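You operate a simulated robot arm through the tools that you are given. There is no shell and no other tool. Be economical: measure what you need, move in short steps, check, and stop when the job is done.

Carry out the task below with a simulated robot arm. There is one attempt and no reset: what you move stays moved.

JOB
Fetch the white pad pack from the lab bench top and set it on top of the white carton there. Set down upright: pad pack.

Only the result counts: the job must be done as asked and must still hold three seconds after the hand-in. Knocking over, shifting, dropping, spilling or breaking anything else fails it.

ROBOT AND FRAMES
A 6-joint arm with a two-finger parallel gripper on a trunk, on a base that drives. Base frame: it is fixed to the floor where the robot stands at the start and does not move with it; the origin is under the middle of the robot, x ahead of it, y to its left, z up. Units: mm, rad, N and s.
With the tool pointing down near the work surface it reaches from about 480 to 880 mm from the robot's upright axis, wherever it stands. Its first joint turns from -2.007 to 2.007 rad. Payload 4.2 kg.
Tool frame: the origin (TCP) lies between the finger pads and is the grasp point; the fingertips stand 23 mm ahead of it; z points along the fingers, y is the line along which they close. The gripper opens to 94 mm. The fingers are 38 mm wide and 10 mm thick; the gripper's body (54 by 96 mm) begins 39 mm behind the TCP.
Orientation is told as [roll, pitch, yaw] about the base's x, y, z axes, in that order, counted from this pose: with the fingers straight down and closing along the base's y, the tool's x points along the base's -x, its y along +y and its z along -z.

CONTROLS
- The arm moves only by the tool jog_arm. Its argument "increments" is text: rows parted by semicolons, each of 7 numbers parted by spaces: the gripper command, from -1 (shut) to 1 (fully open), values between in proportion, then the shift along the base's x, y, z in mm, then the turn, a rotation vector about the base's x, y, z in rad. In form: jaw dx dy dz rx ry rz; .... A call has 1 to 8 rows; each row shifts and turns the commanded pose from where the row before left it. Rows are played at 5 a second. More than 50 mm and 0.15 rad between two rows, or a gripper value outside its range, and nothing of the call is played. Where a pose cannot be reached the arm comes as near as it can. A force on the tool above 40 N (or 10 N above the force at the start of the call, whichever is more), or a blocked arm, ends the call early, and 0.2 s more pass. Each finger travels about 108 mm/s and halts on what it meets, pressing with about 32 N; the grip force reading is that of the motor and also rises with nothing between the fingers. The clock runs only during rows and for 0.2 s after the last one: add rows that do not move to give the fingers time. It gives the time, the measured TCP pose, the force on the tool (base axes), the opening and the grip force at its end, in the units of the frame above (readings bear some noise), with the torque about the TCP (base axes, N m) and any sound that the robot's microphone picked up.
- Cameras (640 x 400 px; columns grow to the right, rows downward): "scene" is now at [227.6, 145.4, 1401.6]; the picture's right is [-0.52, -0.85, 0.00], its down [-0.44, 0.27, -0.85] and it looks along [0.73, -0.45, -0.52] (base axes); focal length 280 px, centre (320, 200). "wrist" rides on the gripper at [86, 16, -75] in the tool frame; the picture's right is [-0.18, 0.98, 0.00], its down [-0.58, -0.11, -0.81] and it looks along [-0.79, -0.15, 0.59] (tool axes); focal length 243 px, centre (320, 200). There is no depth. A picture from a camera that has moved, and an enlarged one, comes with that camera's place and axes in the base frame and with its lens.
- snapshot(camera): a new picture of that camera. It takes no simulated time.
- slide_trunk(by): slides the trunk up (or, below 0, down) by that many mm; the arm and the scene camera ride with it, the base frame stays. It gives what a move gives, with no picture.
- base_move(legs): drives the robot by 1 to 6 legs, each [ahead, turn to the left] in mm and rad, along the robot's own axes; the way and the turn of a leg run together, so that a leg with both is an arc; at most 1500 mm and 3.142 rad a leg. The arm and the cameras ride along, it lands a little off, and it stops where it bumps. It gives what a move gives.
- turn_head(pan, tilt): turns the head with the scene camera to pan (to the left, within 1.396 rad either way) and tilt (down, from -0.506 to 1.204), counted from straight ahead of the robot. It gives what a move gives.
- zoom(camera, box): a new picture of the part [left, top, right, bottom] of that camera's present view, enlarged. It takes no simulated time.
- job_done(): hands the job in; it is judged then, once.

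Go step by step. Nothing tells you exact positions but the pictures and the camera data: compare them with the known pose of the tool, close in by small moves and look again before you grip or let go. The budget is 120 turns and 78 pictures, counting those below and the enlarged ones. Unless the task says otherwise, let go and move clear before handing in, and close with one line.

The tools are called after "Call:" by a JSON object that holds its "method" and its "body". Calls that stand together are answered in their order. jog_arm: Moves the arm, as the interface text tells. Its arguments: {"type":"object","properties":{"increments":{"type":"string"}},"required":["increments"]} The other tools are called the same way: slide_trunk (by) slides the trunk up or down; base_move (legs) drives the base; turn_head (pan, tilt) turns the head that bears the scene camera; snapshot (camera) takes a picture; zoom (camera, box) takes an enlarged picture of a part of a camera's view; job_done () hands the job in.

At the start:

```text
t: 0.0
eef_pos: [587.6, -139.6, 1177.6]
tcp_rot: [0.0, 0.0, 0.003]
contact_force: [0.7, 0.0, 0.2]
ft_torque: [-0.01, 0.03, -0.01]
gripper_width: 93.9
gripper_force: 0.2
trunk travel left (down, up): [-750.0, 240.0]
robot x, y, heading: [-0.6, -1.1, 0.0]
head pan, tilt: [-0.548, 0.548]
```

scene: 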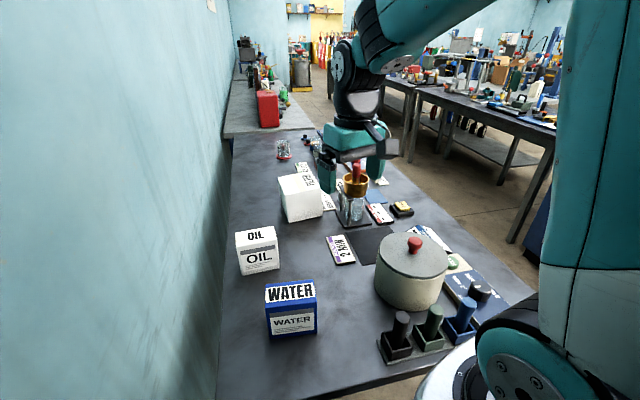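
wrist: 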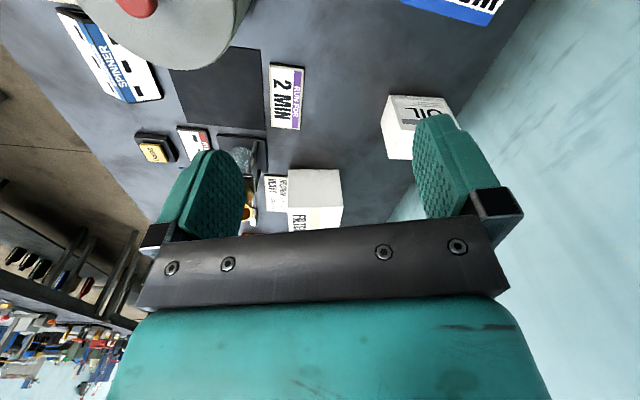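

I see a bench with a white box, OIL and WATER boxes, a centrifuge-like pot and various cards. I'll zoom in to identify the pad pack and the white carton.

Call:
{"method": "zoom", "body": {"camera": "scene", "box": [220, 130, 420, 255]}}

Call:
{"method": "zoom", "body": {"camera": "scene", "box": [220, 215, 380, 345]}}

Call:
{"method": "zoom", "body": {"camera": "wrist", "box": [120, 60, 460, 240]}}

```text
3.20 times, centred on (320, 192) of scene
camera zoom: at [227.6, 145.4, 1401.6], right [-0.52, -0.85, 0.0], down [-0.44, 0.27, -0.85], along [0.73, -0.45, -0.52], focal length 895 px, centre (320, 224)
```

zoom: 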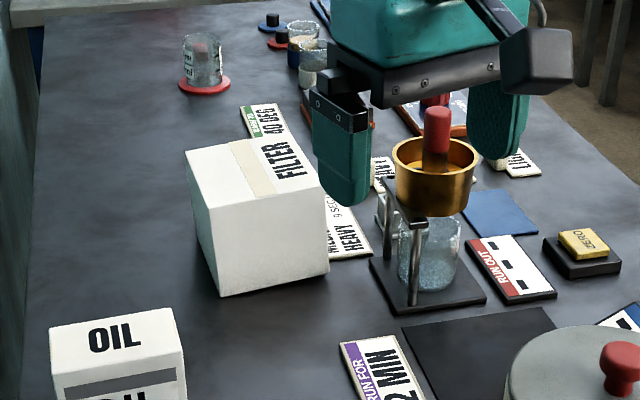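

```text
3.08 times, centred on (300, 280) of scene
camera zoom: at [227.6, 145.4, 1401.6], right [-0.52, -0.85, 0.0], down [-0.44, 0.27, -0.85], along [0.73, -0.45, -0.52], focal length 861 px, centre (382, -46)
```

zoom: 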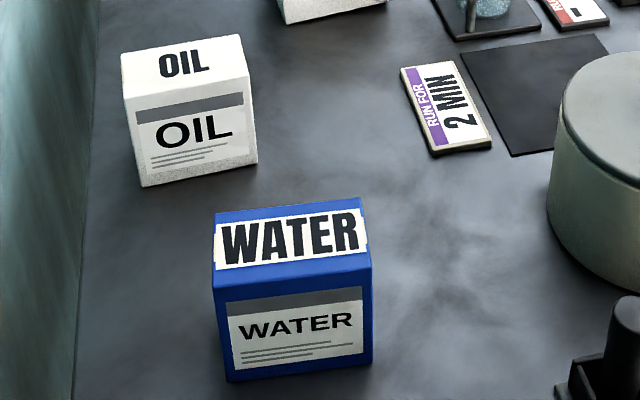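

```text
1.88 times, centred on (290, 150) of wrist
camera zoom: at [500.5, -121.5, 1252.2], right [0.18, 0.98, 0.0], down [0.58, -0.11, 0.81], along [0.79, -0.15, -0.59], focal length 457 px, centre (376, 294)
```

zoom: 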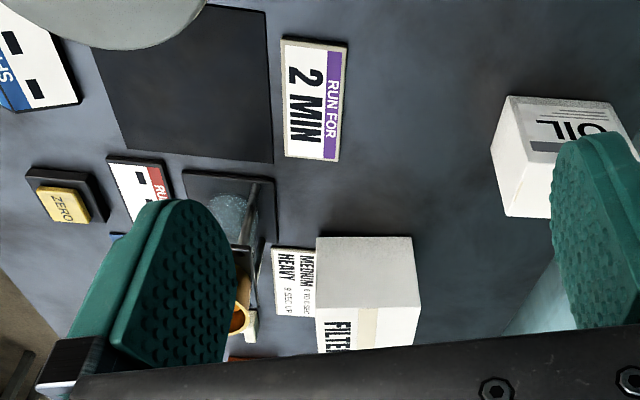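

The white "OIL" pack is the pad pack (WATER is the blue one), and the white "FILTER" box is the carton. I estimate OIL at about (745, 0), top about z 990, yaw about -0.27. I'll go high above it with the jaw turned across its thin side and look with the wrist camera.

Call:
{"method": "jog_arm", "body": {"increments": "1 10 5 5 0 0 0.145; 1 10 5 5 0 0 0.145; 1 10 10 5 0 0 0.145; 1 10 10 5 0 0 0.145; 1 10 15 0 0 0 0.145; 1 15 15 0 0 0 0.145; 1 15 20 0 0 0 0.145; 1 15 20 0 0 0 0.145"}}

Call:
{"method": "snapshot", "body": {"camera": "wrist"}}

Call:
{"method": "snapshot", "body": {"camera": "scene"}}

```text
t: 1.8
eef_pos: [683.1, -39.5, 1196.7]
tcp_rot: [-0.001, 0.0, 1.164]
contact_force: [1.1, 0.4, 0.8]
ft_torque: [0.0, -0.01, -0.01]
gripper_width: 94.0
gripper_force: 0.2
trunk travel left (down, up): [-750.0, 240.0]
robot x, y, heading: [1.1, -1.2, 0.001]
head pan, tilt: [-0.548, 0.548]
```

```text
72 pictures are left
camera wrist: at [633.2, -111.3, 1272.1], right [-0.83, 0.56, 0.0], down [0.33, 0.49, 0.81], along [0.45, 0.67, -0.59], focal length 243 px, centre (320, 200)
```

wrist: 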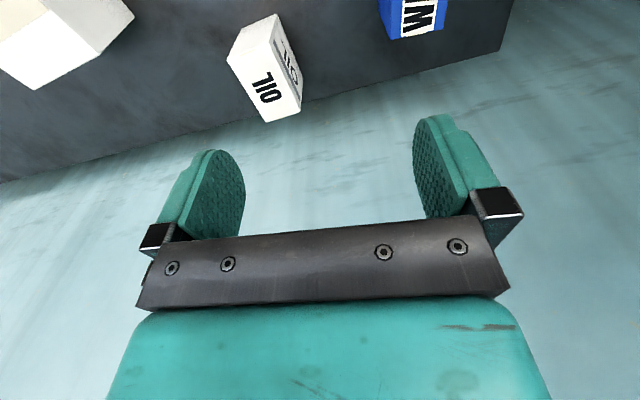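

```text
71 pictures are left
camera scene: at [227.4, 145.2, 1401.7], right [-0.52, -0.85, 0.0], down [-0.44, 0.27, -0.85], along [0.73, -0.45, -0.52], focal length 280 px, centre (320, 200)
```

scene: 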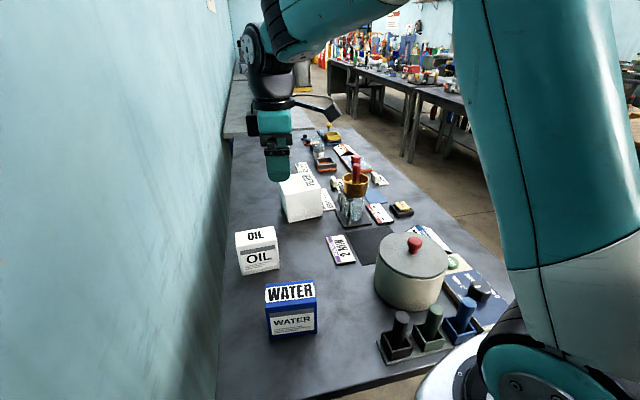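

Call:
{"method": "zoom", "body": {"camera": "wrist", "box": [200, 0, 360, 130]}}

Call:
{"method": "zoom", "body": {"camera": "wrist", "box": [0, 0, 160, 100]}}

Call:
{"method": "zoom", "body": {"camera": "scene", "box": [220, 160, 350, 280]}}

```text
3.08 times, centred on (280, 65) of wrist
camera zoom: at [633.2, -111.3, 1272.1], right [-0.83, 0.56, 0.0], down [0.33, 0.49, 0.81], along [0.45, 0.67, -0.59], focal length 746 px, centre (443, 615)
```

zoom: 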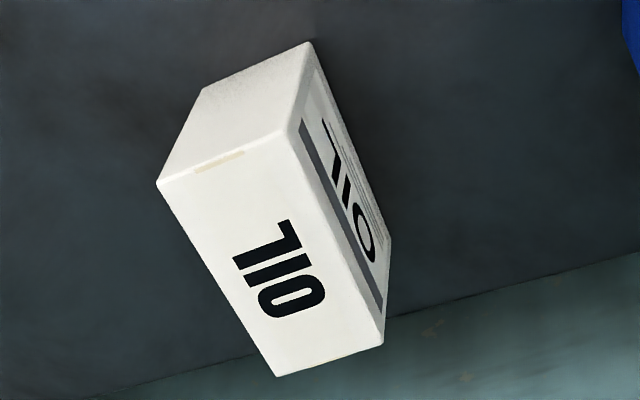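

```text
4.00 times, centred on (80, 50) of wrist
camera zoom: at [633.2, -111.3, 1272.1], right [-0.83, 0.56, 0.0], down [0.33, 0.49, 0.81], along [0.45, 0.67, -0.59], focal length 970 px, centre (1280, 800)
```

zoom: 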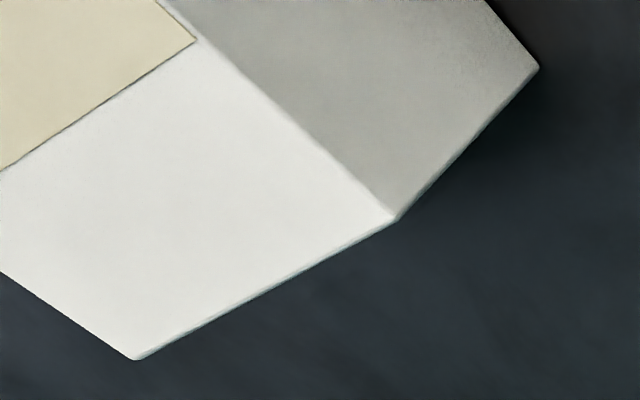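

```text
3.33 times, centred on (285, 220) of scene
camera zoom: at [227.4, 145.2, 1401.7], right [-0.52, -0.85, 0.0], down [-0.44, 0.27, -0.85], along [0.73, -0.45, -0.52], focal length 933 px, centre (437, 133)
```

zoom: 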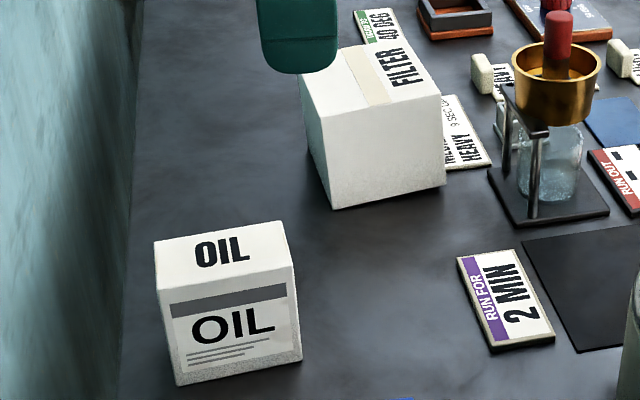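

From two views I put OIL's centre at about (787, -8) with its top at z ≈ 960, and its yaw about -0.268. The FILTER carton centre is about (962, -222) with its top at ≈ 970, which is beyond reach from here. I'll look down to see how much room the base has in front of it.

Call:
{"method": "turn_head", "body": {"pan": -0.3, "tilt": 1.2}}

Call:
{"method": "snapshot", "body": {"camera": "scene"}}

```text
t: 2.8
eef_pos: [683.1, -39.2, 1196.0]
tcp_rot: [0.0, 0.0, 1.161]
contact_force: [-1.0, -0.2, 0.1]
ft_torque: [-0.02, 0.02, -0.01]
gripper_width: 94.1
gripper_force: 0.0
trunk travel left (down, up): [-750.0, 240.0]
robot x, y, heading: [2.3, -1.6, 0.001]
head pan, tilt: [-0.3, 1.201]
```

```text
67 pictures are left
camera scene: at [204.4, 175.7, 1352.4], right [-0.3, -0.96, 0.0], down [-0.89, 0.28, -0.36], along [0.35, -0.11, -0.93], focal length 280 px, centre (320, 200)
```

scene: 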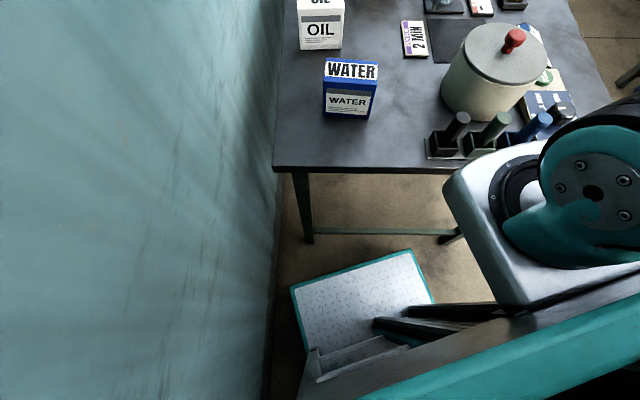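

The base front is roughly 100 mm short of the bench's leg bar, so driving room is limited. I'll test how far the arm reaches toward the carton in free air before deciding on a drive.

Call:
{"method": "jog_arm", "body": {"increments": "1 40 -28 0 0 0 0.14; 1 40 -28 0 0 0 0; 1 40 -28 0 0 0 0; 1 40 -28 0 0 0 0; 1 40 -28 0 0 0 0; 1 40 -28 0 0 0 0; 1 0 0 0 0 0 0; 1 0 0 0 0 0 0"}}

Call:
{"method": "snapshot", "body": {"camera": "wrist"}}

```text
t: 4.6
eef_pos: [856.7, -165.2, 1186.6]
tcp_rot: [0.0, 0.0, 1.3]
contact_force: [0.1, 0.2, 0.0]
ft_torque: [-0.02, 0.0, 0.01]
gripper_width: 93.9
gripper_force: 0.0
out of reach, approached as far as the arm can: row 5, 6
trunk travel left (down, up): [-750.0, 240.0]
robot x, y, heading: [-0.5, 2.8, 0.0]
head pan, tilt: [-0.3, 1.201]
```

```text
66 pictures are left
camera wrist: at [818.2, -243.5, 1261.7], right [-0.9, 0.44, 0.0], down [0.26, 0.53, 0.81], along [0.35, 0.72, -0.59], focal length 243 px, centre (320, 200)
```

wrist: 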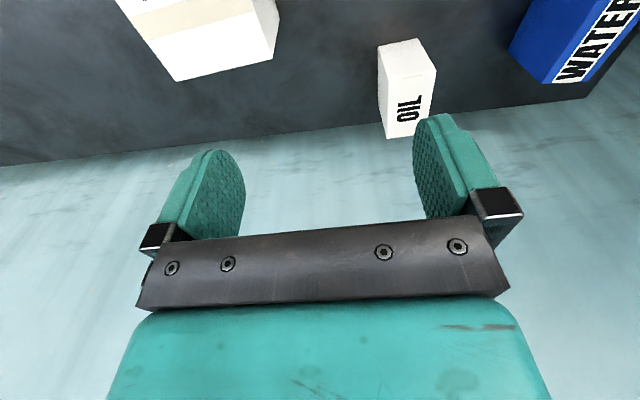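

Reach tops out near 872 mm, so the base must come a bit closer. I'll retract, raise the trunk for clearance, and turn the base square to the bench, then look at the gap.

Call:
{"method": "jog_arm", "body": {"increments": "1 -45 5 10 0 0 0; 1 -45 5 0 0 0 0; 1 -45 5 0 0 0 0; 1 -45 5 0 0 0 0; 1 -45 5 0 0 0 0; 1 -45 0 0 0 0 0; 1 0 0 0 0 0 0"}}

Call:
{"method": "slide_trunk", "body": {"by": 100}}

Call:
{"method": "base_move", "body": {"legs": [[0, -0.28]]}}

Call:
{"method": "snapshot", "body": {"camera": "scene"}}

```text
t: 6.2
eef_pos: [584.3, -140.3, 1196.4]
tcp_rot: [0.002, -0.001, 1.301]
contact_force: [0.5, -0.8, 0.8]
ft_torque: [0.01, 0.06, 0.03]
gripper_width: 94.0
gripper_force: 0.1
trunk travel left (down, up): [-750.0, 240.0]
robot x, y, heading: [5.3, 2.0, 0.002]
head pan, tilt: [-0.3, 1.201]
```

```text
t: 7.6
eef_pos: [587.2, -141.2, 1295.9]
tcp_rot: [0.001, -0.001, 1.299]
contact_force: [0.1, -0.2, -0.3]
ft_torque: [0.01, -0.01, 0.0]
gripper_width: 93.8
gripper_force: 0.1
trunk travel left (down, up): [-850.0, 140.0]
robot x, y, heading: [-1.2, -0.4, -0.001]
head pan, tilt: [-0.3, 1.201]
```

```text
t: 8.9
eef_pos: [524.8, -296.4, 1296.6]
tcp_rot: [0.001, -0.001, 1.021]
contact_force: [-0.1, 0.6, 0.0]
ft_torque: [-0.04, -0.02, 0.02]
gripper_width: 93.7
gripper_force: 0.1
trunk travel left (down, up): [-850.0, 140.0]
robot x, y, heading: [-2.1, -0.1, -0.275]
head pan, tilt: [-0.3, 1.201]
```

```text
65 pictures are left
camera scene: at [245.6, 112.2, 1452.3], right [-0.55, -0.84, 0.0], down [-0.78, 0.51, -0.36], along [0.3, -0.2, -0.93], focal length 280 px, centre (320, 200)
```

scene: 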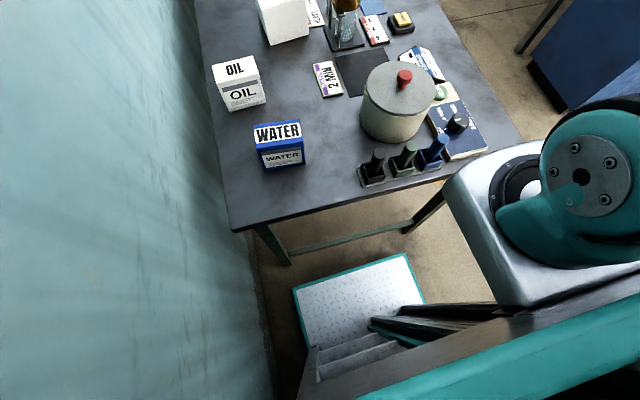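

The gap between the base front and the leg bar looks like about 140 mm. I'll drive 105 mm ahead.

Call:
{"method": "base_move", "body": {"legs": [[105, 0]]}}

Call:
{"method": "snapshot", "body": {"camera": "scene"}}

```text
t: 10.1
eef_pos: [628.3, -325.8, 1296.5]
tcp_rot: [0.0, 0.001, 1.023]
contact_force: [0.6, 0.5, 1.0]
ft_torque: [0.06, -0.01, 0.0]
gripper_width: 94.2
gripper_force: 0.1
trunk travel left (down, up): [-850.0, 140.0]
robot x, y, heading: [101.9, -29.6, -0.281]
head pan, tilt: [-0.3, 1.201]
```

```text
64 pictures are left
camera scene: at [348.3, 82.6, 1452.3], right [-0.55, -0.84, 0.0], down [-0.78, 0.51, -0.36], along [0.3, -0.2, -0.93], focal length 280 px, centre (320, 200)
```

scene: 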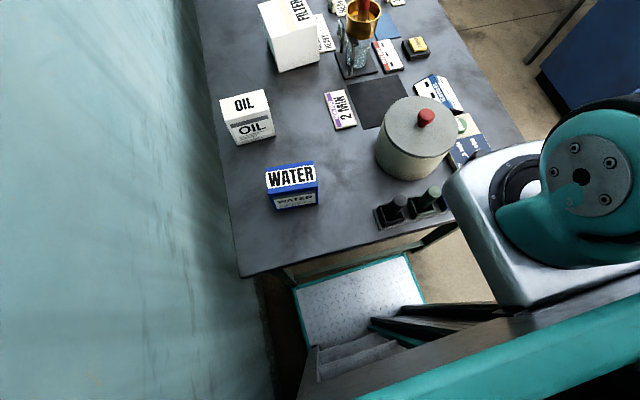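

The drive went clean. Now I'll refine OIL and carton positions from this near-overhead view.

Call:
{"method": "zoom", "body": {"camera": "scene", "box": [205, 80, 301, 140]}}

Call:
{"method": "turn_head", "body": {"pan": 0.1, "tilt": 0.8}}

Call:
{"method": "snapshot", "body": {"camera": "scene"}}

```text
6.67 times, centred on (253, 110) of scene
camera zoom: at [348.3, 82.6, 1452.3], right [-0.55, -0.84, 0.0], down [-0.78, 0.51, -0.36], along [0.3, -0.2, -0.93], focal length 1865 px, centre (767, 800)
```

zoom: 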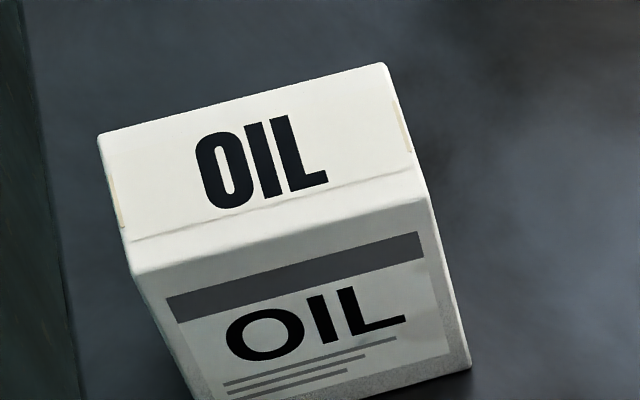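

```text
t: 10.9
eef_pos: [627.6, -325.6, 1296.0]
tcp_rot: [0.0, -0.001, 1.023]
contact_force: [0.1, 0.5, 0.3]
ft_torque: [-0.02, 0.01, 0.02]
gripper_width: 93.9
gripper_force: 0.1
trunk travel left (down, up): [-850.0, 140.0]
robot x, y, heading: [103.2, -27.0, -0.276]
head pan, tilt: [0.099, 0.799]
```

```text
62 pictures are left
camera scene: at [381.0, 98.6, 1480.0], right [-0.18, -0.98, 0.0], down [-0.71, 0.13, -0.7], along [0.69, -0.13, -0.72], focal length 280 px, centre (320, 200)
```

scene: 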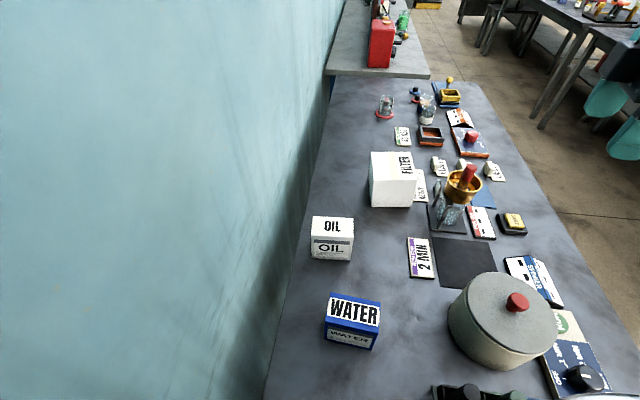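

OIL's centre is consistently at (785, -7) with its top near z 960 and yaw -0.265. I'm moving above it at a safe height.

Call:
{"method": "jog_arm", "body": {"increments": "1 20 40 -10 0 0 0.0353; 1 20 40 -10 0 0 0.0353; 1 20 40 -20 0 0 0.0353; 1 20 40 -20 0 0 0.0353; 1 20 40 -20 0 0 0.0353; 1 20 40 -25 0 0 0.0353; 1 20 40 -25 0 0 0.0353; 1 17 39 -25 0 0 0.0353"}}

Call:
{"method": "jog_arm", "body": {"increments": "1 0 0 -25 0 0 0; 1 0 0 -25 0 0 0; 1 0 0 -25 0 0 0; 1 0 0 0 0 0 0; 1 0 0 0 0 0 0"}}

Call:
{"method": "snapshot", "body": {"camera": "wrist"}}

Call:
{"method": "snapshot", "body": {"camera": "scene"}}

```text
refused: row 6 steps farther than a row can; nothing moved
```

```text
t: 12.1
eef_pos: [627.2, -323.9, 1221.6]
tcp_rot: [0.001, -0.002, 1.023]
contact_force: [0.6, 0.0, 0.4]
ft_torque: [0.0, 0.0, -0.02]
gripper_width: 94.0
gripper_force: 0.1
trunk travel left (down, up): [-850.0, 140.0]
robot x, y, heading: [104.3, -34.1, -0.277]
head pan, tilt: [0.099, 0.799]
```

```text
61 pictures are left
camera wrist: at [568.3, -389.2, 1296.3], right [-0.74, 0.67, 0.0], down [0.4, 0.44, 0.81], along [0.54, 0.6, -0.59], focal length 243 px, centre (320, 200)
```

wrist: 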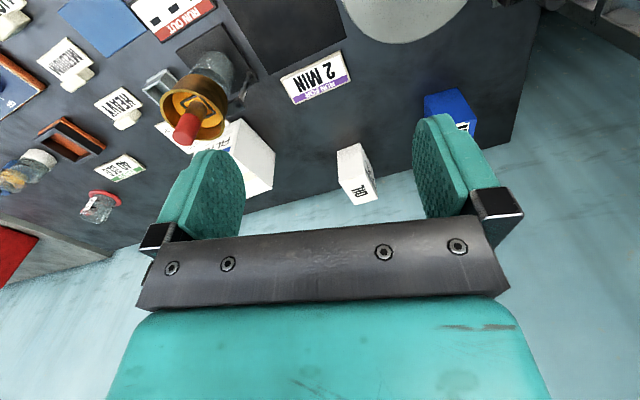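

```text
60 pictures are left
camera scene: at [381.1, 98.7, 1480.0], right [-0.18, -0.98, 0.0], down [-0.71, 0.13, -0.7], along [0.69, -0.12, -0.72], focal length 280 px, centre (320, 200)
```

scene: 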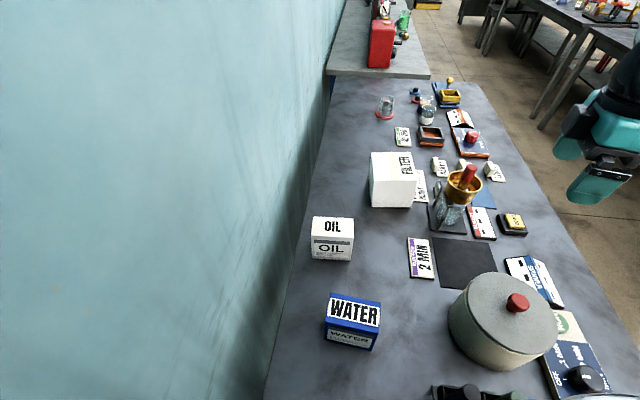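

The first move was refused for step size, so only the descent ran, and that was harmless. I'll go level now at z 1222, over OIL.

Call:
{"method": "jog_arm", "body": {"increments": "1 20 40 0 0 0 0.0353; 1 20 40 0 0 0 0.0353; 1 20 40 0 0 0 0.0353; 1 20 40 0 0 0 0.0353; 1 20 40 0 0 0 0.0353; 1 20 40 0 0 0 0.0353; 1 20 40 0 0 0 0.0353; 1 18 37 0 0 0 0.0353"}}

Call:
{"method": "jog_arm", "body": {"increments": "1 0 0 -45 0 0 0; 1 0 0 -45 0 0 0; 1 0 0 -45 0 0 0; 1 0 0 -45 0 0 0; 1 0 0 0 0 0 0; 1 0 0 0 0 0 0"}}

Call:
{"method": "snapshot", "body": {"camera": "wrist"}}

Call:
{"method": "snapshot", "body": {"camera": "scene"}}

```text
t: 13.9
eef_pos: [784.5, -6.3, 1221.1]
tcp_rot: [0.0, 0.0, 1.304]
contact_force: [0.2, -0.7, 0.8]
ft_torque: [0.03, -0.02, 0.02]
gripper_width: 94.2
gripper_force: 0.1
trunk travel left (down, up): [-850.0, 140.0]
robot x, y, heading: [102.1, -32.6, -0.282]
head pan, tilt: [0.099, 0.799]
```

```text
t: 15.3
eef_pos: [787.0, -7.4, 1040.9]
tcp_rot: [0.0, 0.002, 1.304]
contact_force: [-0.5, -0.1, 0.7]
ft_torque: [0.0, -0.02, -0.02]
gripper_width: 94.0
gripper_force: 0.0
trunk travel left (down, up): [-850.0, 140.0]
robot x, y, heading: [101.9, -29.7, -0.279]
head pan, tilt: [0.099, 0.799]
```

```text
59 pictures are left
camera wrist: at [748.6, -85.3, 1116.1], right [-0.9, 0.44, 0.0], down [0.26, 0.53, 0.81], along [0.35, 0.73, -0.59], focal length 243 px, centre (320, 200)
```

wrist: 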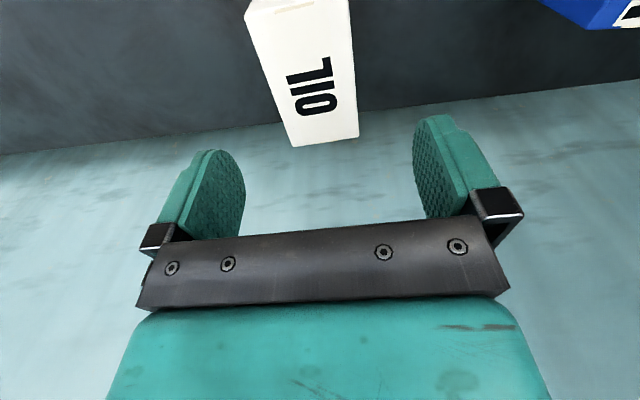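

```text
58 pictures are left
camera scene: at [381.1, 98.8, 1480.0], right [-0.18, -0.98, 0.0], down [-0.71, 0.13, -0.7], along [0.69, -0.12, -0.72], focal length 280 px, centre (320, 200)
```

scene: 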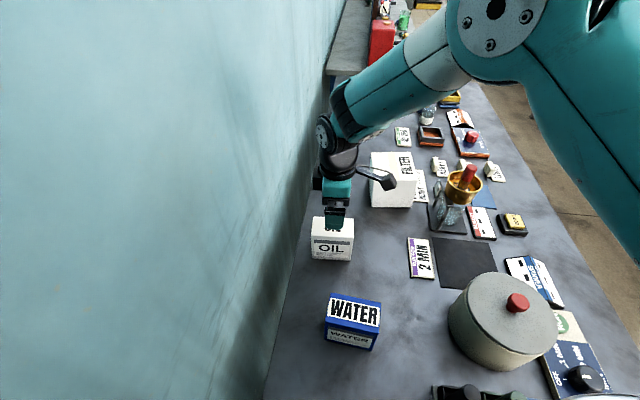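

The wrist view confirms the centre within a few mm, and there is about 18 mm clearance per finger. I'm descending to z ≈ 932.

Call:
{"method": "jog_arm", "body": {"increments": "1 0 0 -30 0 0 0; 1 0 0 -30 0 0 0; 1 0 0 -20 0 0 0; 1 0 0 -15 0 0 0; 1 0 0 -13 0 0 0; 1 0 0 0 0 0 0; 1 0 0 0 0 0 0"}}

Call:
{"method": "snapshot", "body": {"camera": "wrist"}}

Call:
{"method": "zoom", "body": {"camera": "scene", "box": [280, 160, 440, 280]}}

```text
t: 16.9
eef_pos: [786.1, -8.6, 933.0]
tcp_rot: [-0.001, -0.001, 1.304]
contact_force: [-0.7, 0.1, 0.0]
ft_torque: [0.04, -0.03, -0.01]
gripper_width: 94.2
gripper_force: 0.0
trunk travel left (down, up): [-850.0, 140.0]
robot x, y, heading: [103.3, -27.6, -0.278]
head pan, tilt: [0.099, 0.799]
```

```text
57 pictures are left
camera wrist: at [747.4, -87.4, 1008.1], right [-0.9, 0.44, 0.0], down [0.26, 0.53, 0.81], along [0.35, 0.73, -0.59], focal length 243 px, centre (320, 200)
```

wrist: 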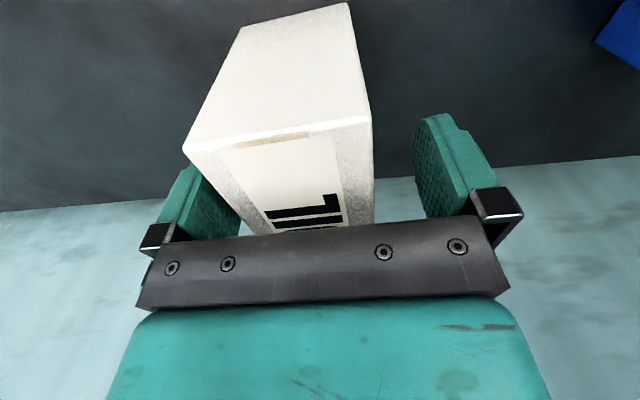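

```text
3.33 times, centred on (360, 220) of scene
camera zoom: at [381.1, 98.8, 1480.0], right [-0.18, -0.98, 0.0], down [-0.71, 0.13, -0.7], along [0.69, -0.12, -0.72], focal length 933 px, centre (187, 133)
```

zoom: 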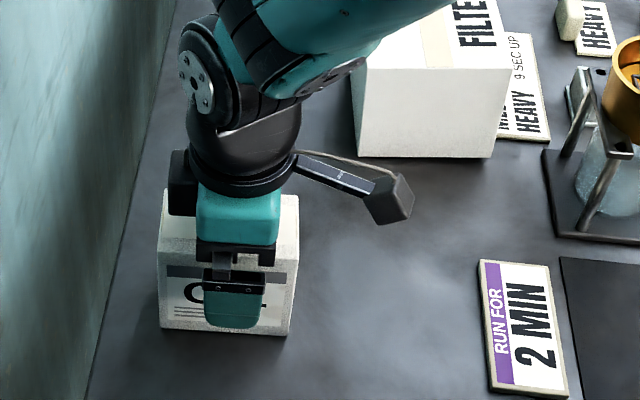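

The pack sits slightly toward the +x finger. I'll shift 4 mm, go 6 mm lower and close.

Call:
{"method": "jog_arm", "body": {"increments": "1 4 -1 -6 0 0 0; 1 0 0 0 0 0 0; -1 0 0 0 0 0 0; -1 0 0 0 0 0 0; -1 0 0 0 0 0 0; -1 0 0 0 0 0 0"}}

Call:
{"method": "snapshot", "body": {"camera": "wrist"}}

```text
t: 18.3
eef_pos: [790.7, -9.5, 927.4]
tcp_rot: [0.0, -0.001, 1.303]
contact_force: [0.7, -0.4, 0.6]
ft_torque: [0.01, 0.03, 0.03]
gripper_width: 59.5
gripper_force: 31.7
trunk travel left (down, up): [-850.0, 140.0]
robot x, y, heading: [102.7, -30.3, -0.282]
head pan, tilt: [0.099, 0.799]
```

```text
55 pictures are left
camera wrist: at [752.0, -88.0, 1002.5], right [-0.9, 0.44, 0.0], down [0.26, 0.53, 0.81], along [0.35, 0.73, -0.59], focal length 243 px, centre (320, 200)
```

wrist: 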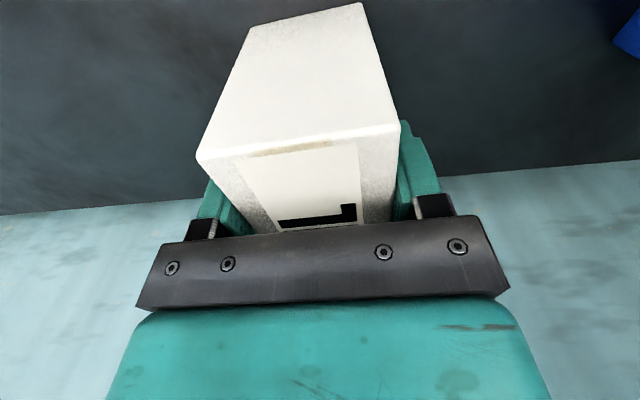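

The pack is gripped at 59.5 mm. I'm lifting it gently.

Call:
{"method": "jog_arm", "body": {"increments": "-1 0 0 5 0 0 0; -1 0 0 15 0 0 0; -1 0 0 25 0 0 0; -1 0 0 30 0 0 0; -1 0 0 30 0 0 0; -1 0 0 30 0 0 0; -1 0 0 30 0 0 0; -1 0 0 0 0 0 0"}}

Call:
{"method": "snapshot", "body": {"camera": "wrist"}}

Call:
{"method": "snapshot", "body": {"camera": "scene"}}

Call:
{"method": "zoom", "body": {"camera": "scene", "box": [350, 140, 446, 220]}}

```text
t: 20.1
eef_pos: [789.5, -10.6, 1091.7]
tcp_rot: [0.0, 0.0, 1.303]
contact_force: [0.2, 0.4, -2.3]
ft_torque: [0.0, -0.03, 0.01]
gripper_width: 59.6
gripper_force: 32.2
trunk travel left (down, up): [-850.0, 140.0]
robot x, y, heading: [102.2, -29.3, -0.279]
head pan, tilt: [0.099, 0.799]
```

```text
54 pictures are left
camera wrist: at [751.0, -89.1, 1166.6], right [-0.9, 0.44, 0.0], down [0.26, 0.53, 0.81], along [0.35, 0.73, -0.59], focal length 243 px, centre (320, 200)
```

wrist: 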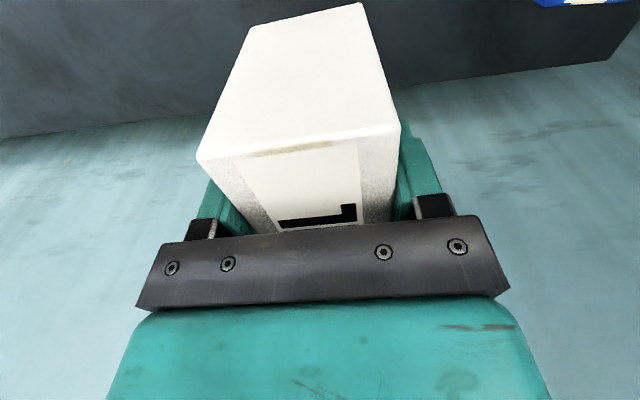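

```text
53 pictures are left
camera scene: at [381.2, 98.8, 1480.0], right [-0.18, -0.98, 0.0], down [-0.71, 0.13, -0.7], along [0.69, -0.12, -0.72], focal length 280 px, centre (320, 200)
```

scene: 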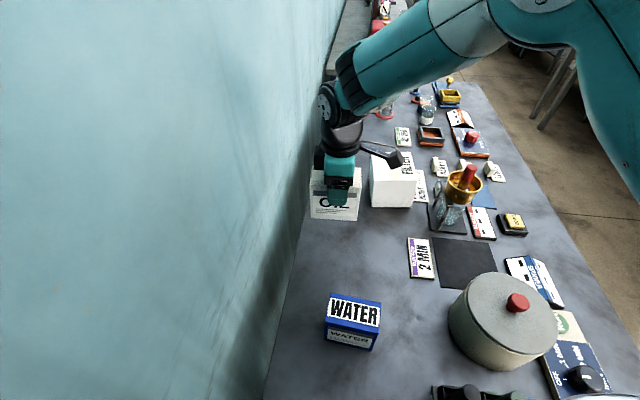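

```text
5.00 times, centred on (398, 180) of scene
camera zoom: at [381.2, 98.8, 1480.0], right [-0.18, -0.98, 0.0], down [-0.71, 0.13, -0.7], along [0.69, -0.12, -0.72], focal length 1399 px, centre (-70, 300)
```

zoom: 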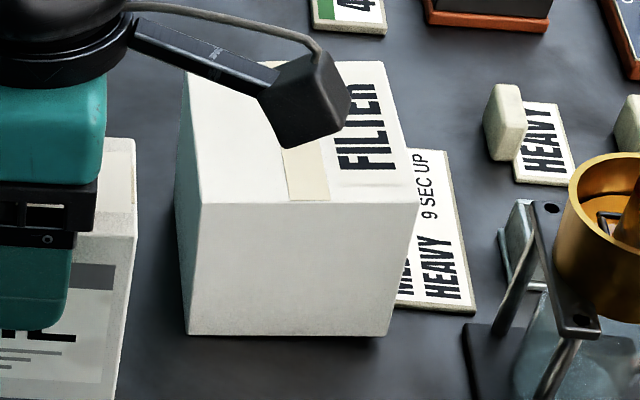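

The pack is held and is light. I put the carton top at z ≈ 963 with its centre about (970, -225). I'm carrying the pack high to about (955, -220).

Call:
{"method": "jog_arm", "body": {"increments": "-1 27.6 -34.9 5 0 0 0; -1 27.6 -34.9 0 0 0 0; -1 27.6 -34.9 0 0 0 0; -1 27.6 -34.9 0 0 0 0; -1 27.6 -34.9 0 0 0 0; -1 27.6 -34.9 0 0 0 0; -1 0 0 0 0 0 0; -1 0 0 0 0 0 0"}}

Call:
{"method": "snapshot", "body": {"camera": "wrist"}}

Call:
{"method": "snapshot", "body": {"camera": "scene"}}

```text
t: 21.9
eef_pos: [955.4, -221.3, 1099.0]
tcp_rot: [0.002, 0.0, 1.303]
contact_force: [0.2, 0.8, -2.7]
ft_torque: [0.0, -0.02, 0.01]
gripper_width: 59.8
gripper_force: 31.5
trunk travel left (down, up): [-850.0, 140.0]
robot x, y, heading: [103.1, -25.6, -0.282]
head pan, tilt: [0.099, 0.799]
```

```text
51 pictures are left
camera wrist: at [916.8, -299.1, 1174.1], right [-0.9, 0.44, 0.0], down [0.26, 0.53, 0.81], along [0.35, 0.73, -0.59], focal length 243 px, centre (320, 200)
```

wrist: 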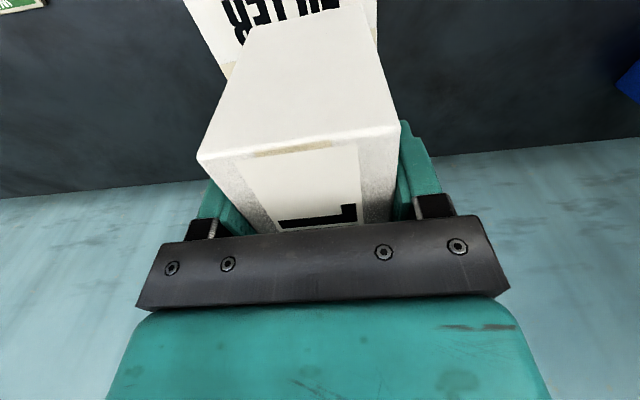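

```text
50 pictures are left
camera scene: at [381.3, 98.6, 1480.0], right [-0.18, -0.98, 0.0], down [-0.71, 0.13, -0.7], along [0.69, -0.12, -0.72], focal length 280 px, centre (320, 200)
```

scene: 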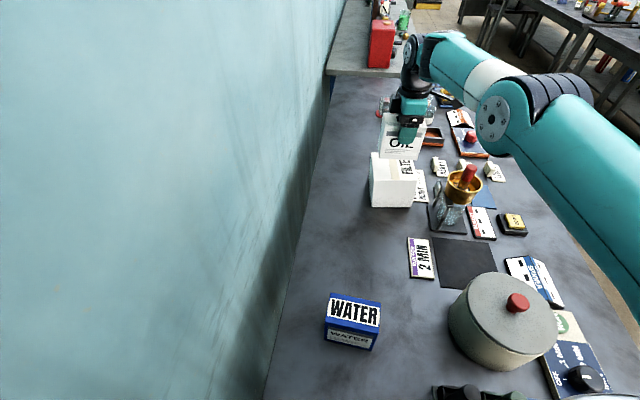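

Reach is fine. I'll centre a bit more and descend to just above the carton.

Call:
{"method": "jog_arm", "body": {"increments": "-1 11 -5 0 0 0 0; -1 0 0 -20 0 0 0; -1 0 0 -20 0 0 0; -1 0 0 -10 0 0 0; -1 0 0 0 0 0 0; -1 0 0 0 0 0 0"}}

Call:
{"method": "snapshot", "body": {"camera": "wrist"}}

Call:
{"method": "zoom", "body": {"camera": "scene", "box": [340, 90, 468, 220]}}

```text
t: 23.3
eef_pos: [958.5, -225.0, 1047.0]
tcp_rot: [0.0, 0.0, 1.305]
contact_force: [0.0, 0.1, -2.0]
ft_torque: [-0.01, 0.0, 0.05]
gripper_width: 59.9
gripper_force: 32.2
out of reach, approached as far as the arm can: row 1
trunk travel left (down, up): [-850.0, 140.0]
robot x, y, heading: [102.5, -29.4, -0.275]
head pan, tilt: [0.099, 0.799]
```

```text
49 pictures are left
camera wrist: at [920.3, -303.7, 1122.6], right [-0.9, 0.44, 0.0], down [0.26, 0.53, 0.81], along [0.35, 0.73, -0.59], focal length 243 px, centre (320, 200)
```

wrist: 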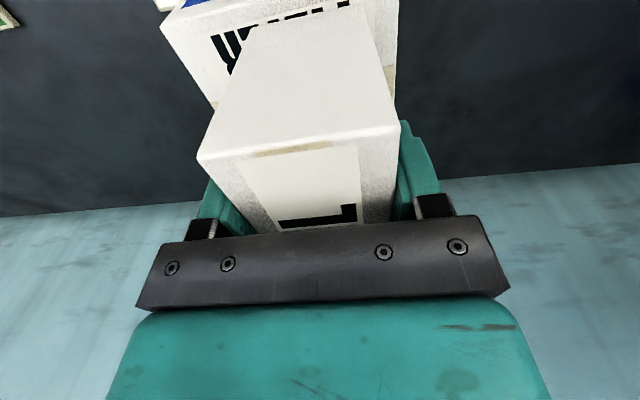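

```text
3.08 times, centred on (404, 155) of scene
camera zoom: at [381.3, 98.7, 1480.0], right [-0.18, -0.98, 0.0], down [-0.71, 0.13, -0.7], along [0.69, -0.12, -0.72], focal length 861 px, centre (62, 338)
```

zoom: 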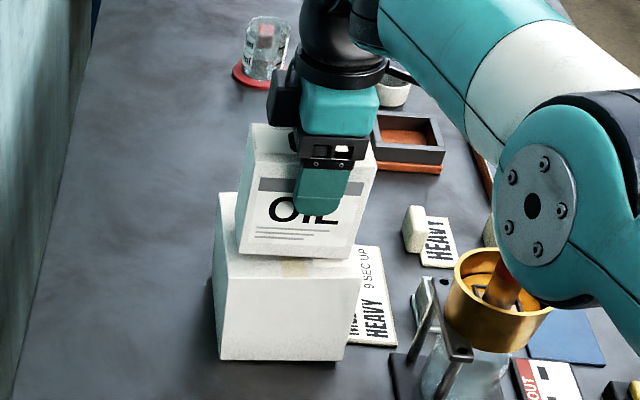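

The pack hovers about 15 mm above the carton top and within its outline. I'm lowering in small steps until contact.

Call:
{"method": "jog_arm", "body": {"increments": "-1 0 0 -5 0 0 0; -1 0 0 -3 0 0 0; -1 0 0 0 0 0 0; -1 0 0 0 0 0 0"}}

Call:
{"method": "zoom", "body": {"camera": "scene", "box": [360, 120, 430, 220]}}

```text
t: 24.3
eef_pos: [958.3, -225.0, 1041.6]
tcp_rot: [-0.005, -0.002, 1.304]
contact_force: [2.3, -2.7, 18.3]
ft_torque: [-1.11, 0.22, 0.11]
gripper_width: 60.2
gripper_force: 32.1
trunk travel left (down, up): [-850.0, 140.0]
robot x, y, heading: [101.2, -28.5, -0.28]
head pan, tilt: [0.099, 0.799]
```

```text
4.00 times, centred on (395, 170) of scene
camera zoom: at [380.3, 98.8, 1480.3], right [-0.18, -0.98, 0.0], down [-0.7, 0.13, -0.7], along [0.69, -0.12, -0.72], focal length 1119 px, centre (20, 320)
```

zoom: 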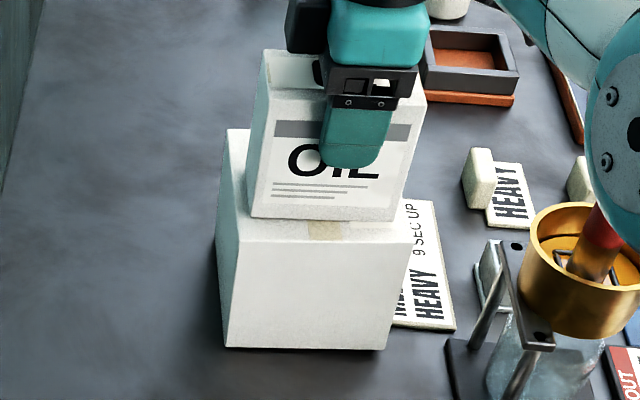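

Contact occurred at z ≈ 1041 with about 20 N, and the pack rests within the carton outline. I'll ease off the press slightly and release.

Call:
{"method": "jog_arm", "body": {"increments": "-1 0 0 1.5 0 0 0; -1 0 0 0 0 0 0; -1 0 0 0 0 0 0"}}

Call:
{"method": "zoom", "body": {"camera": "wrist", "box": [140, 0, 460, 200]}}

```text
t: 25.1
eef_pos: [958.7, -224.9, 1040.9]
tcp_rot: [-0.001, 0.002, 1.303]
contact_force: [4.5, -3.1, 13.1]
ft_torque: [-0.96, -0.39, 0.21]
gripper_width: 59.8
gripper_force: 32.1
trunk travel left (down, up): [-850.0, 140.0]
robot x, y, heading: [103.2, -29.2, -0.282]
head pan, tilt: [0.099, 0.799]
```

```text
2.00 times, centred on (300, 100) of wrist
camera zoom: at [919.7, -302.8, 1116.6], right [-0.9, 0.44, 0.0], down [0.26, 0.53, 0.81], along [0.35, 0.73, -0.59], focal length 485 px, centre (360, 400)
```

zoom: 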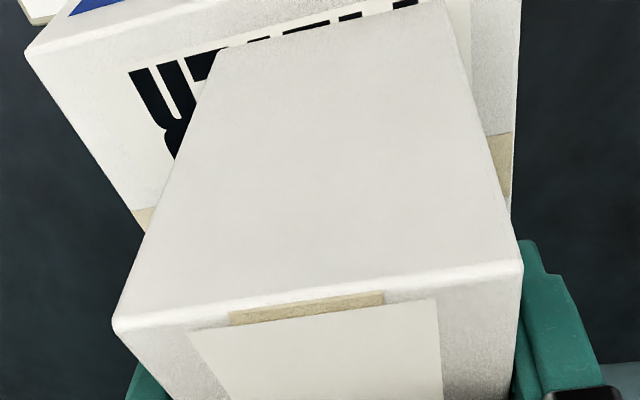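

The pack is inside the carton's outline with at least about 12 mm margin on each side. I'll ease off a little more, then open.

Call:
{"method": "jog_arm", "body": {"increments": "-1 0 0 1 0 0 0; -1 0 0 0 0 0 0; -1 0 0 0 0 0 0"}}

```text
t: 25.9
eef_pos: [958.7, -224.2, 1041.1]
tcp_rot: [0.002, 0.001, 1.305]
contact_force: [2.4, -0.8, 7.6]
ft_torque: [-0.49, -0.09, 0.1]
gripper_width: 59.8
gripper_force: 32.1
trunk travel left (down, up): [-850.0, 140.0]
robot x, y, heading: [103.6, -26.9, -0.276]
head pan, tilt: [0.099, 0.799]
```

Call:
{"method": "jog_arm", "body": {"increments": "0.4 0 0 0 0 0 0; 0.6 0 0 0 0 0 0; 1 0 0 0 0 0 0; 1 0 0 0 0 0 0"}}

Call:
{"method": "snapshot", "body": {"camera": "wrist"}}

Call:
{"method": "zoom", "body": {"camera": "scene", "box": [360, 120, 430, 220]}}

```text
t: 26.9
eef_pos: [959.7, -224.9, 1042.3]
tcp_rot: [0.0, 0.0, 1.304]
contact_force: [-0.3, 0.1, 0.3]
ft_torque: [0.02, -0.01, 0.0]
gripper_width: 93.8
gripper_force: 0.1
trunk travel left (down, up): [-850.0, 140.0]
robot x, y, heading: [103.7, -31.2, -0.283]
head pan, tilt: [0.099, 0.799]
```

```text
45 pictures are left
camera wrist: at [919.9, -303.2, 1116.8], right [-0.9, 0.44, 0.0], down [0.26, 0.53, 0.81], along [0.35, 0.73, -0.59], focal length 243 px, centre (320, 200)
```

wrist: 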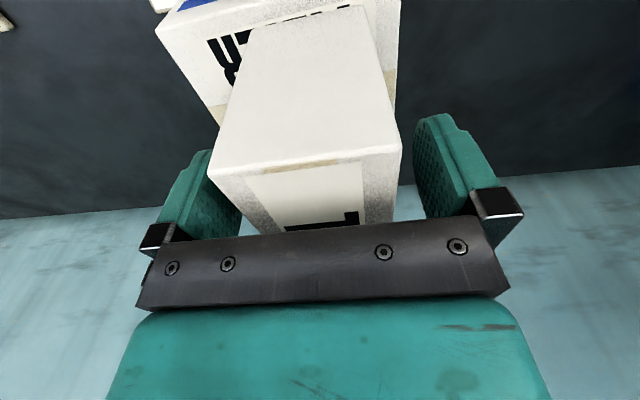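

```text
4.00 times, centred on (395, 170) of scene
camera zoom: at [381.1, 98.7, 1480.0], right [-0.18, -0.98, 0.0], down [-0.71, 0.13, -0.7], along [0.69, -0.12, -0.72], focal length 1119 px, centre (20, 320)
```

zoom: 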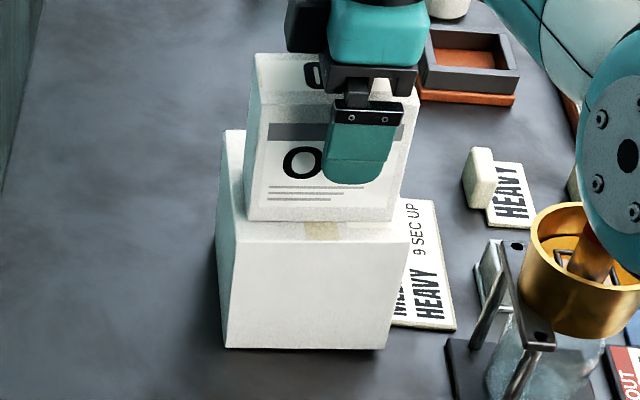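

The pack has settled on the carton and the fingers are clear on both sides. I'm withdrawing straight up, then back.

Call:
{"method": "jog_arm", "body": {"increments": "1 0 0 10 0 0 0; 1 0 0 25 0 0 0; 1 0 0 30 0 0 0; 1 0 0 40 0 0 0; 1 0 0 40 0 0 0; 1 -45 12 0 0 0 0; 1 -45 12 0 0 0 0; 1 -45 12 0 0 0 0"}}

Call:
{"method": "snapshot", "body": {"camera": "scene"}}

Call:
{"method": "zoom", "body": {"camera": "scene", "box": [360, 120, 430, 220]}}

```text
t: 28.7
eef_pos: [812.9, -189.4, 1184.0]
tcp_rot: [-0.004, -0.001, 1.302]
contact_force: [-0.2, 0.0, -0.2]
ft_torque: [0.02, 0.01, 0.0]
gripper_width: 93.9
gripper_force: 0.1
out of reach, approached as far as the arm can: row 4, 5
trunk travel left (down, up): [-850.0, 140.0]
robot x, y, heading: [104.5, -27.5, -0.279]
head pan, tilt: [0.099, 0.799]
```

```text
43 pictures are left
camera scene: at [381.5, 98.7, 1480.0], right [-0.18, -0.98, 0.0], down [-0.71, 0.13, -0.7], along [0.69, -0.12, -0.72], focal length 280 px, centre (320, 200)
```

scene: 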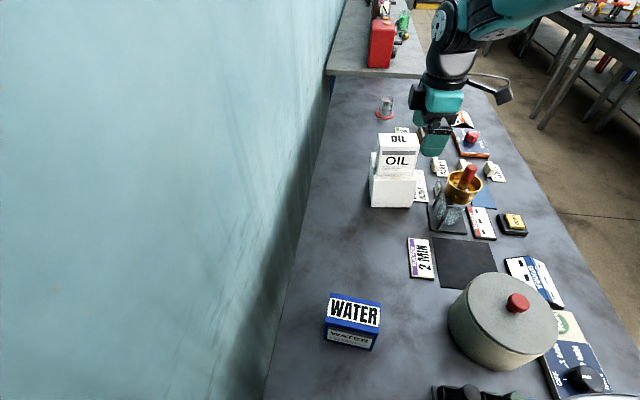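

```text
4.00 times, centred on (395, 170) of scene
camera zoom: at [381.5, 98.7, 1480.0], right [-0.18, -0.98, 0.0], down [-0.71, 0.13, -0.7], along [0.69, -0.12, -0.72], focal length 1119 px, centre (20, 320)
```

zoom: 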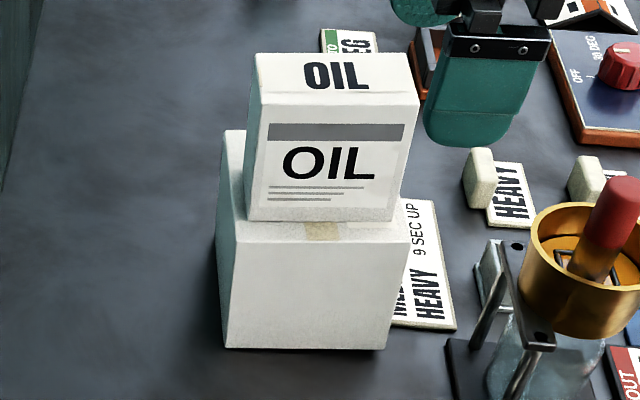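

The white OIL pad pack stands upright on the white FILTER carton. The carton hasn't moved and the arm is clear, so I'm handing in.

Call:
{"method": "job_done", "body": {}}

```text
The job is handed in.
```

The white pad pack (marked OIL) is standing upright on top of the white FILTER carton. It has been released, nothing else was moved, and the job is handed in.
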